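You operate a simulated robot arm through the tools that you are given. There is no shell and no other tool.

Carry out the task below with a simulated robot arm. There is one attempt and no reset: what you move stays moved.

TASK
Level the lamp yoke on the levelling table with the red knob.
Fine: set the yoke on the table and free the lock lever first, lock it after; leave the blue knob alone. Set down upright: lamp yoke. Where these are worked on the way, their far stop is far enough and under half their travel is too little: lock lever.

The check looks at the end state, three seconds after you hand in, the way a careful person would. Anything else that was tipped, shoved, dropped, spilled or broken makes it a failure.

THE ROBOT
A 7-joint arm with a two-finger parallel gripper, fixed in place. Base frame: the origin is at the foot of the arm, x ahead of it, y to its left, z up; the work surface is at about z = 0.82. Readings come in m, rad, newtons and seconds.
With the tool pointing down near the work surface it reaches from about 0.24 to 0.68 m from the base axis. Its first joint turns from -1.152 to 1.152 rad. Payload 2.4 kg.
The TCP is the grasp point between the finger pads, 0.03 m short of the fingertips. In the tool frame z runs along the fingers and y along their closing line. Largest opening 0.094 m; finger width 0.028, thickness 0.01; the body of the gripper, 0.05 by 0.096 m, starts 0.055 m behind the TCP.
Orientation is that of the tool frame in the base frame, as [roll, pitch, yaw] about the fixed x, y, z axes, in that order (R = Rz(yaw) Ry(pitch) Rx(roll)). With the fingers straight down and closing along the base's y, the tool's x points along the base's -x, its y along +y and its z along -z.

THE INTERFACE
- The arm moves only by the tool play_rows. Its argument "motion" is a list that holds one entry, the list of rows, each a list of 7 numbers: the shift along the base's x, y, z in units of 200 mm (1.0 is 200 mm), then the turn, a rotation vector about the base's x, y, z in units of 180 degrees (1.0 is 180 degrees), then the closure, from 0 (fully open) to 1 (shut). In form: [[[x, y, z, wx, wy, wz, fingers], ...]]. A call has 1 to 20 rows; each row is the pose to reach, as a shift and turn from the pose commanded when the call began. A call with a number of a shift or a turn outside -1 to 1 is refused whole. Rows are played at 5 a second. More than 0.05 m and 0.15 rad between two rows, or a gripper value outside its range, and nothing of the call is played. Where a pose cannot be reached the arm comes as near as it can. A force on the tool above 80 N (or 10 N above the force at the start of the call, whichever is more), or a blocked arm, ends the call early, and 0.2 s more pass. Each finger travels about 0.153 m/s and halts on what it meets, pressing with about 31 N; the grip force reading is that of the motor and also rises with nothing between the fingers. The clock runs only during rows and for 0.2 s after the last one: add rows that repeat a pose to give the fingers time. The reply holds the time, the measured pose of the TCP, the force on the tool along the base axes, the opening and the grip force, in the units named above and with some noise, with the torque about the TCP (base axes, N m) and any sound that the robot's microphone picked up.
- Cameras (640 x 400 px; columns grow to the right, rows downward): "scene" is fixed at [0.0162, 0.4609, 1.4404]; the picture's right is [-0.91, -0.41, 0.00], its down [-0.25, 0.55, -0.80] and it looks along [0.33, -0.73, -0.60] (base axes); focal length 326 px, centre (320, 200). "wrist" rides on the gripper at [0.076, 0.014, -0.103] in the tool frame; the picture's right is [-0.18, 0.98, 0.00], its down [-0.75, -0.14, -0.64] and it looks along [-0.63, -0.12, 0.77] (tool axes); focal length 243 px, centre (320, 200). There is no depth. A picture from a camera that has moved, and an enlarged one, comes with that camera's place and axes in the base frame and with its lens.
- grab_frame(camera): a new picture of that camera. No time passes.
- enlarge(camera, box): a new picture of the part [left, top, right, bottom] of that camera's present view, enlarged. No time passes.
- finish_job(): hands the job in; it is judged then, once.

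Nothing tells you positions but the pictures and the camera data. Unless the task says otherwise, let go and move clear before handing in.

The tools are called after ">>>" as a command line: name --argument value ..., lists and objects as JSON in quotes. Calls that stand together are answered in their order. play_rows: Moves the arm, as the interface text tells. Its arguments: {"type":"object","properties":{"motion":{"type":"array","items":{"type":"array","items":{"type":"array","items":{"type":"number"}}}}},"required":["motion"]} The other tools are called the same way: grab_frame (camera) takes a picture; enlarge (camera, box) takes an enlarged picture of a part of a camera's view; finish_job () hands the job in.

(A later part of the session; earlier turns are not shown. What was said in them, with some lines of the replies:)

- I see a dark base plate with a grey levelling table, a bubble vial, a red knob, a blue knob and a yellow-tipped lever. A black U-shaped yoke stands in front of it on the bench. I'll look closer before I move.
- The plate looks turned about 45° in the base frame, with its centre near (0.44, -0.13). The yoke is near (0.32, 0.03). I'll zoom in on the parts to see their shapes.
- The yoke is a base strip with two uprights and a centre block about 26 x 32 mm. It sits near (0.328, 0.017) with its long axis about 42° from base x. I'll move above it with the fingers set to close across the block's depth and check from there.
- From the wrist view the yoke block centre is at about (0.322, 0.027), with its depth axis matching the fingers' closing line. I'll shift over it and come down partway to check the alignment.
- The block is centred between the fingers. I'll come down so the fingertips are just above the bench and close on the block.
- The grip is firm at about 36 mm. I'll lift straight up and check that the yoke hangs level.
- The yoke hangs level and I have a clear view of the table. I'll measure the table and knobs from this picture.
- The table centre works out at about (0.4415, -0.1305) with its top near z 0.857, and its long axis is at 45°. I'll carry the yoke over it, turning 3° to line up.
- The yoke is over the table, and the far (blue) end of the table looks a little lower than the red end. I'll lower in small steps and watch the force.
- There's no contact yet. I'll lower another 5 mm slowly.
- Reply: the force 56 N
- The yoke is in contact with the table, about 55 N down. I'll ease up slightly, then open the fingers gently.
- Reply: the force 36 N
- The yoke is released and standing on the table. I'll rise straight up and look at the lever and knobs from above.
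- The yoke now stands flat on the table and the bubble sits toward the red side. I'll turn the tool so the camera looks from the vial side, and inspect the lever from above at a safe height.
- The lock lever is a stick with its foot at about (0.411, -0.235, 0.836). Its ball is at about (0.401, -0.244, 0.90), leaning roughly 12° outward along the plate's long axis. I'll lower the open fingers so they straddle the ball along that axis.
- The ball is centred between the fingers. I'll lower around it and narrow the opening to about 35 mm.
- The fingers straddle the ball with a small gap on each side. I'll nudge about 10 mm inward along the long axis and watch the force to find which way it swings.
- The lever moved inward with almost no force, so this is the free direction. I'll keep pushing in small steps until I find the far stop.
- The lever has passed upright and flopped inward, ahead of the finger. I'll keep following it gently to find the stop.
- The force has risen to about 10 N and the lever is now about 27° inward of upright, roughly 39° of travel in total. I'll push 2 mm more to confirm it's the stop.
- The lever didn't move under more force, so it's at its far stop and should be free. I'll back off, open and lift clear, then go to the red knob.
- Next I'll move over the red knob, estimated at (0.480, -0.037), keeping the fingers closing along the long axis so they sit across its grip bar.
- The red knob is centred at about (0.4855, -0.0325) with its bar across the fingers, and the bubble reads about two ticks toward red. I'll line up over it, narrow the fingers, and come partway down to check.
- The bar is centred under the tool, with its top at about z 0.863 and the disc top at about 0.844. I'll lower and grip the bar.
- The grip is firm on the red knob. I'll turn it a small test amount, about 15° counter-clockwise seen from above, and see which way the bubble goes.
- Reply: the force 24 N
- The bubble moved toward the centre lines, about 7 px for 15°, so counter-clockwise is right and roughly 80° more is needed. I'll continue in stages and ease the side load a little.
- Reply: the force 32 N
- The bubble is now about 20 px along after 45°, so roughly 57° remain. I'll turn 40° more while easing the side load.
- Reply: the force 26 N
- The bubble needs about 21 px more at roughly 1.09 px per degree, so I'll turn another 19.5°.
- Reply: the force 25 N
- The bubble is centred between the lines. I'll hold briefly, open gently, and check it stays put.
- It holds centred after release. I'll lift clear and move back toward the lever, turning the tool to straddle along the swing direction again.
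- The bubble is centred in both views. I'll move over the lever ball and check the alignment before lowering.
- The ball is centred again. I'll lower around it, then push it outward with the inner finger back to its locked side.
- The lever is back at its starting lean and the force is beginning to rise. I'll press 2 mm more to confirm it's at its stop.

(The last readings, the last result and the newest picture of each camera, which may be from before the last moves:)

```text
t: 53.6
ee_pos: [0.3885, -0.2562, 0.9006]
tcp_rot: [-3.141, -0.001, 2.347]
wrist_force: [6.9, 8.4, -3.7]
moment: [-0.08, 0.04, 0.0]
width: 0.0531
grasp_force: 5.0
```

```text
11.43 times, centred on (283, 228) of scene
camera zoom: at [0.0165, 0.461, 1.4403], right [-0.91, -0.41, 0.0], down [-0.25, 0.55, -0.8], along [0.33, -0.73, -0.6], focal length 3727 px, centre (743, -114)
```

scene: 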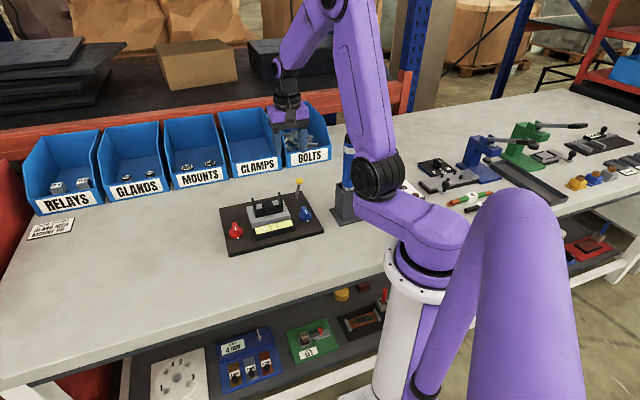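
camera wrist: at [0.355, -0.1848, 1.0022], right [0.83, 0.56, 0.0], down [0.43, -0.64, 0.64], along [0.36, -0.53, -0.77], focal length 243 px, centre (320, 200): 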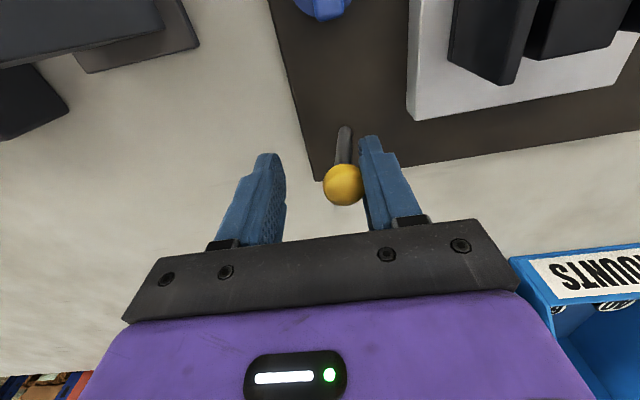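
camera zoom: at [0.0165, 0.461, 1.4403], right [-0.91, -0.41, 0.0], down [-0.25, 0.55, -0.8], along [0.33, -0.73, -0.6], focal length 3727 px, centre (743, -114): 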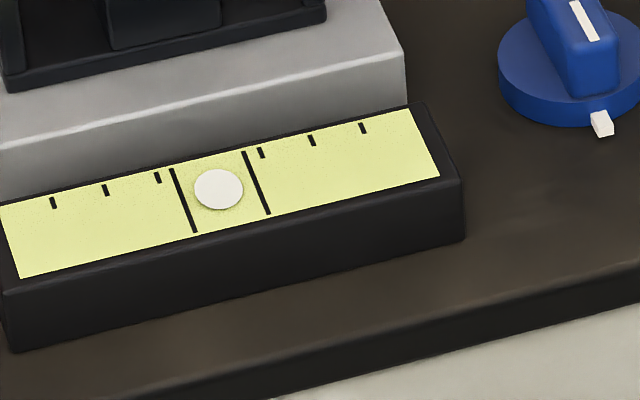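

The lever is against its locked stop and the bubble is still centred. I'll back the fingers off the ball, lift clear and do a final check.

>>> play_rows --motion '[[[0.014, 0.014, 0, 0, 0, 0, 0.48], [0.028, 0.028, 0, 0, 0, 0, 0.42], [0.035, 0.035, 0, 0, 0, 0, 0.4], [0.035, 0.035, 0.1, 0, 0, 0, 0.4], [0.035, 0.035, 0.3, 0, 0, 0, 0.4], [0.035, 0.035, 0.5, 0, 0, 0, 0.4], [0.035, 0.035, 0.7, 0, 0, 0, 0.4], [0.035, 0.035, 0.9, 0, 0, 0, 0.4], [0.035, 0.035, 0.95, 0, 0, 0, 0.4], [0.035, 0.035, 0.95, 0, 0, 0, 0.4]]]'

>>> grab_frame --camera "wrist"

>>> grab_frame --camera "scene"

>>> enlarge --camera "scene" --box '[205, 165, 325, 250]'

>>> enlarge --camera "scene" --box '[255, 210, 311, 245]'

>>> enlarge --camera "scene" --box '[260, 150, 350, 220]'

```text
t: 55.8
ee_pos: [0.3955, -0.2519, 1.0906]
tcp_rot: [-3.14, 0.0, 2.345]
wrist_force: [-0.6, -0.7, -0.2]
moment: [0.03, 0.03, 0.01]
width: 0.0564
grasp_force: 0.0
```

```text
taken
camera wrist: at [0.3541, -0.1862, 1.1917], right [0.83, 0.56, 0.0], down [0.43, -0.64, 0.64], along [0.36, -0.53, -0.77], focal length 243 px, centre (320, 200)
```

wrist: 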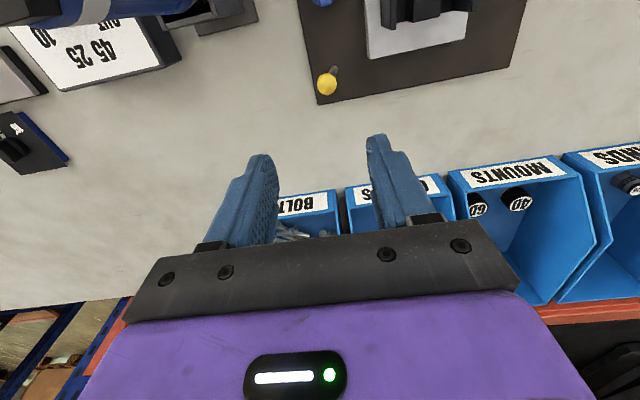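

```text
taken
```

scene: 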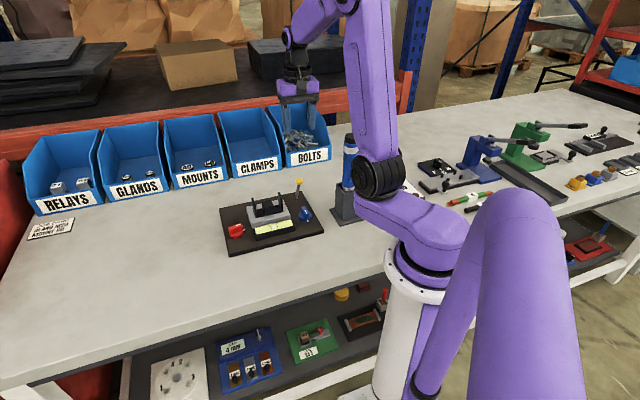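

```text
4.71 times, centred on (265, 208) of scene
camera zoom: at [0.0162, 0.4609, 1.4404], right [-0.91, -0.41, 0.0], down [-0.25, 0.55, -0.8], along [0.33, -0.73, -0.6], focal length 1535 px, centre (579, 165)
```

zoom: 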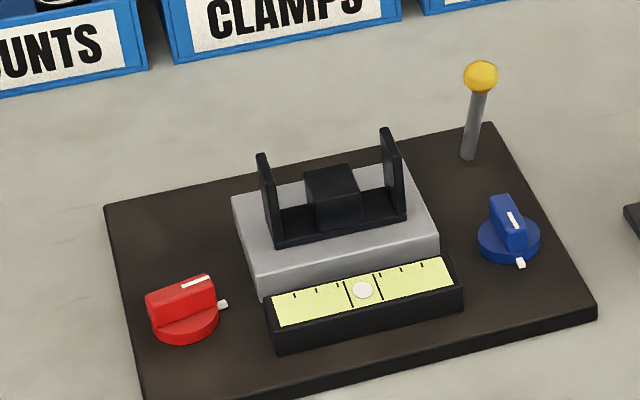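

```text
11.43 times, centred on (283, 228) of scene
camera zoom: at [0.0162, 0.4609, 1.4404], right [-0.91, -0.41, 0.0], down [-0.25, 0.55, -0.8], along [0.33, -0.73, -0.6], focal length 3727 px, centre (743, -114)
```

zoom: 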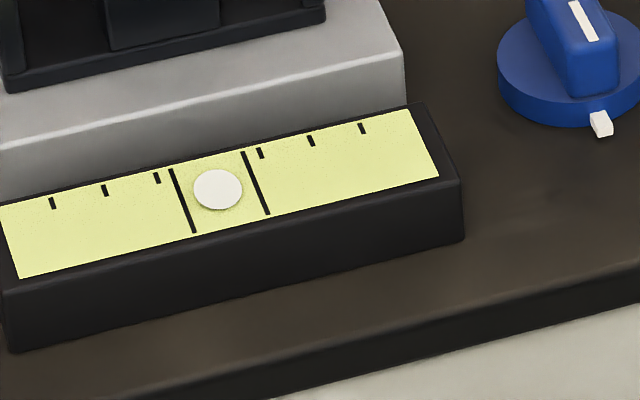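

```text
5.71 times, centred on (305, 185) of scene
camera zoom: at [0.0162, 0.4609, 1.4404], right [-0.91, -0.41, 0.0], down [-0.25, 0.55, -0.8], along [0.33, -0.73, -0.6], focal length 1864 px, centre (406, 286)
```

zoom: 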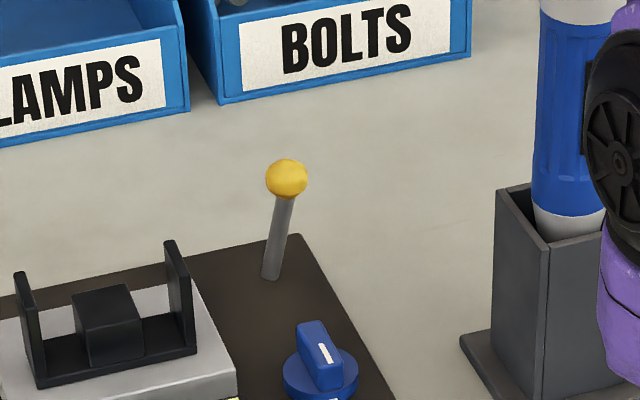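

The yoke stands upright on the table and the bubble is centred. The lever is back at its original locked position, the blue knob is untouched, and the gripper is clear. I'm handing the job in.

>>> finish_job

```text
The job is handed in.
```

The lamp yoke is levelled on the table and I've handed the job in. The check's result hasn't come back.

- **Yoke:** it stands upright near the middle of the levelling table.
- **Lock lever:** I freed it by pushing it to its far stop before touching the knob, then returned it to its locked stop afterwards.
- **Red knob:** I turned it about 102° counter-clockwise. The bubble sits midway between the two lines, seen from both cameras, and it stayed there after locking.
- **Everything else:** I didn't touch the blue knob, and nothing else on the bench looks moved. The gripper was open and clear when I handed in.
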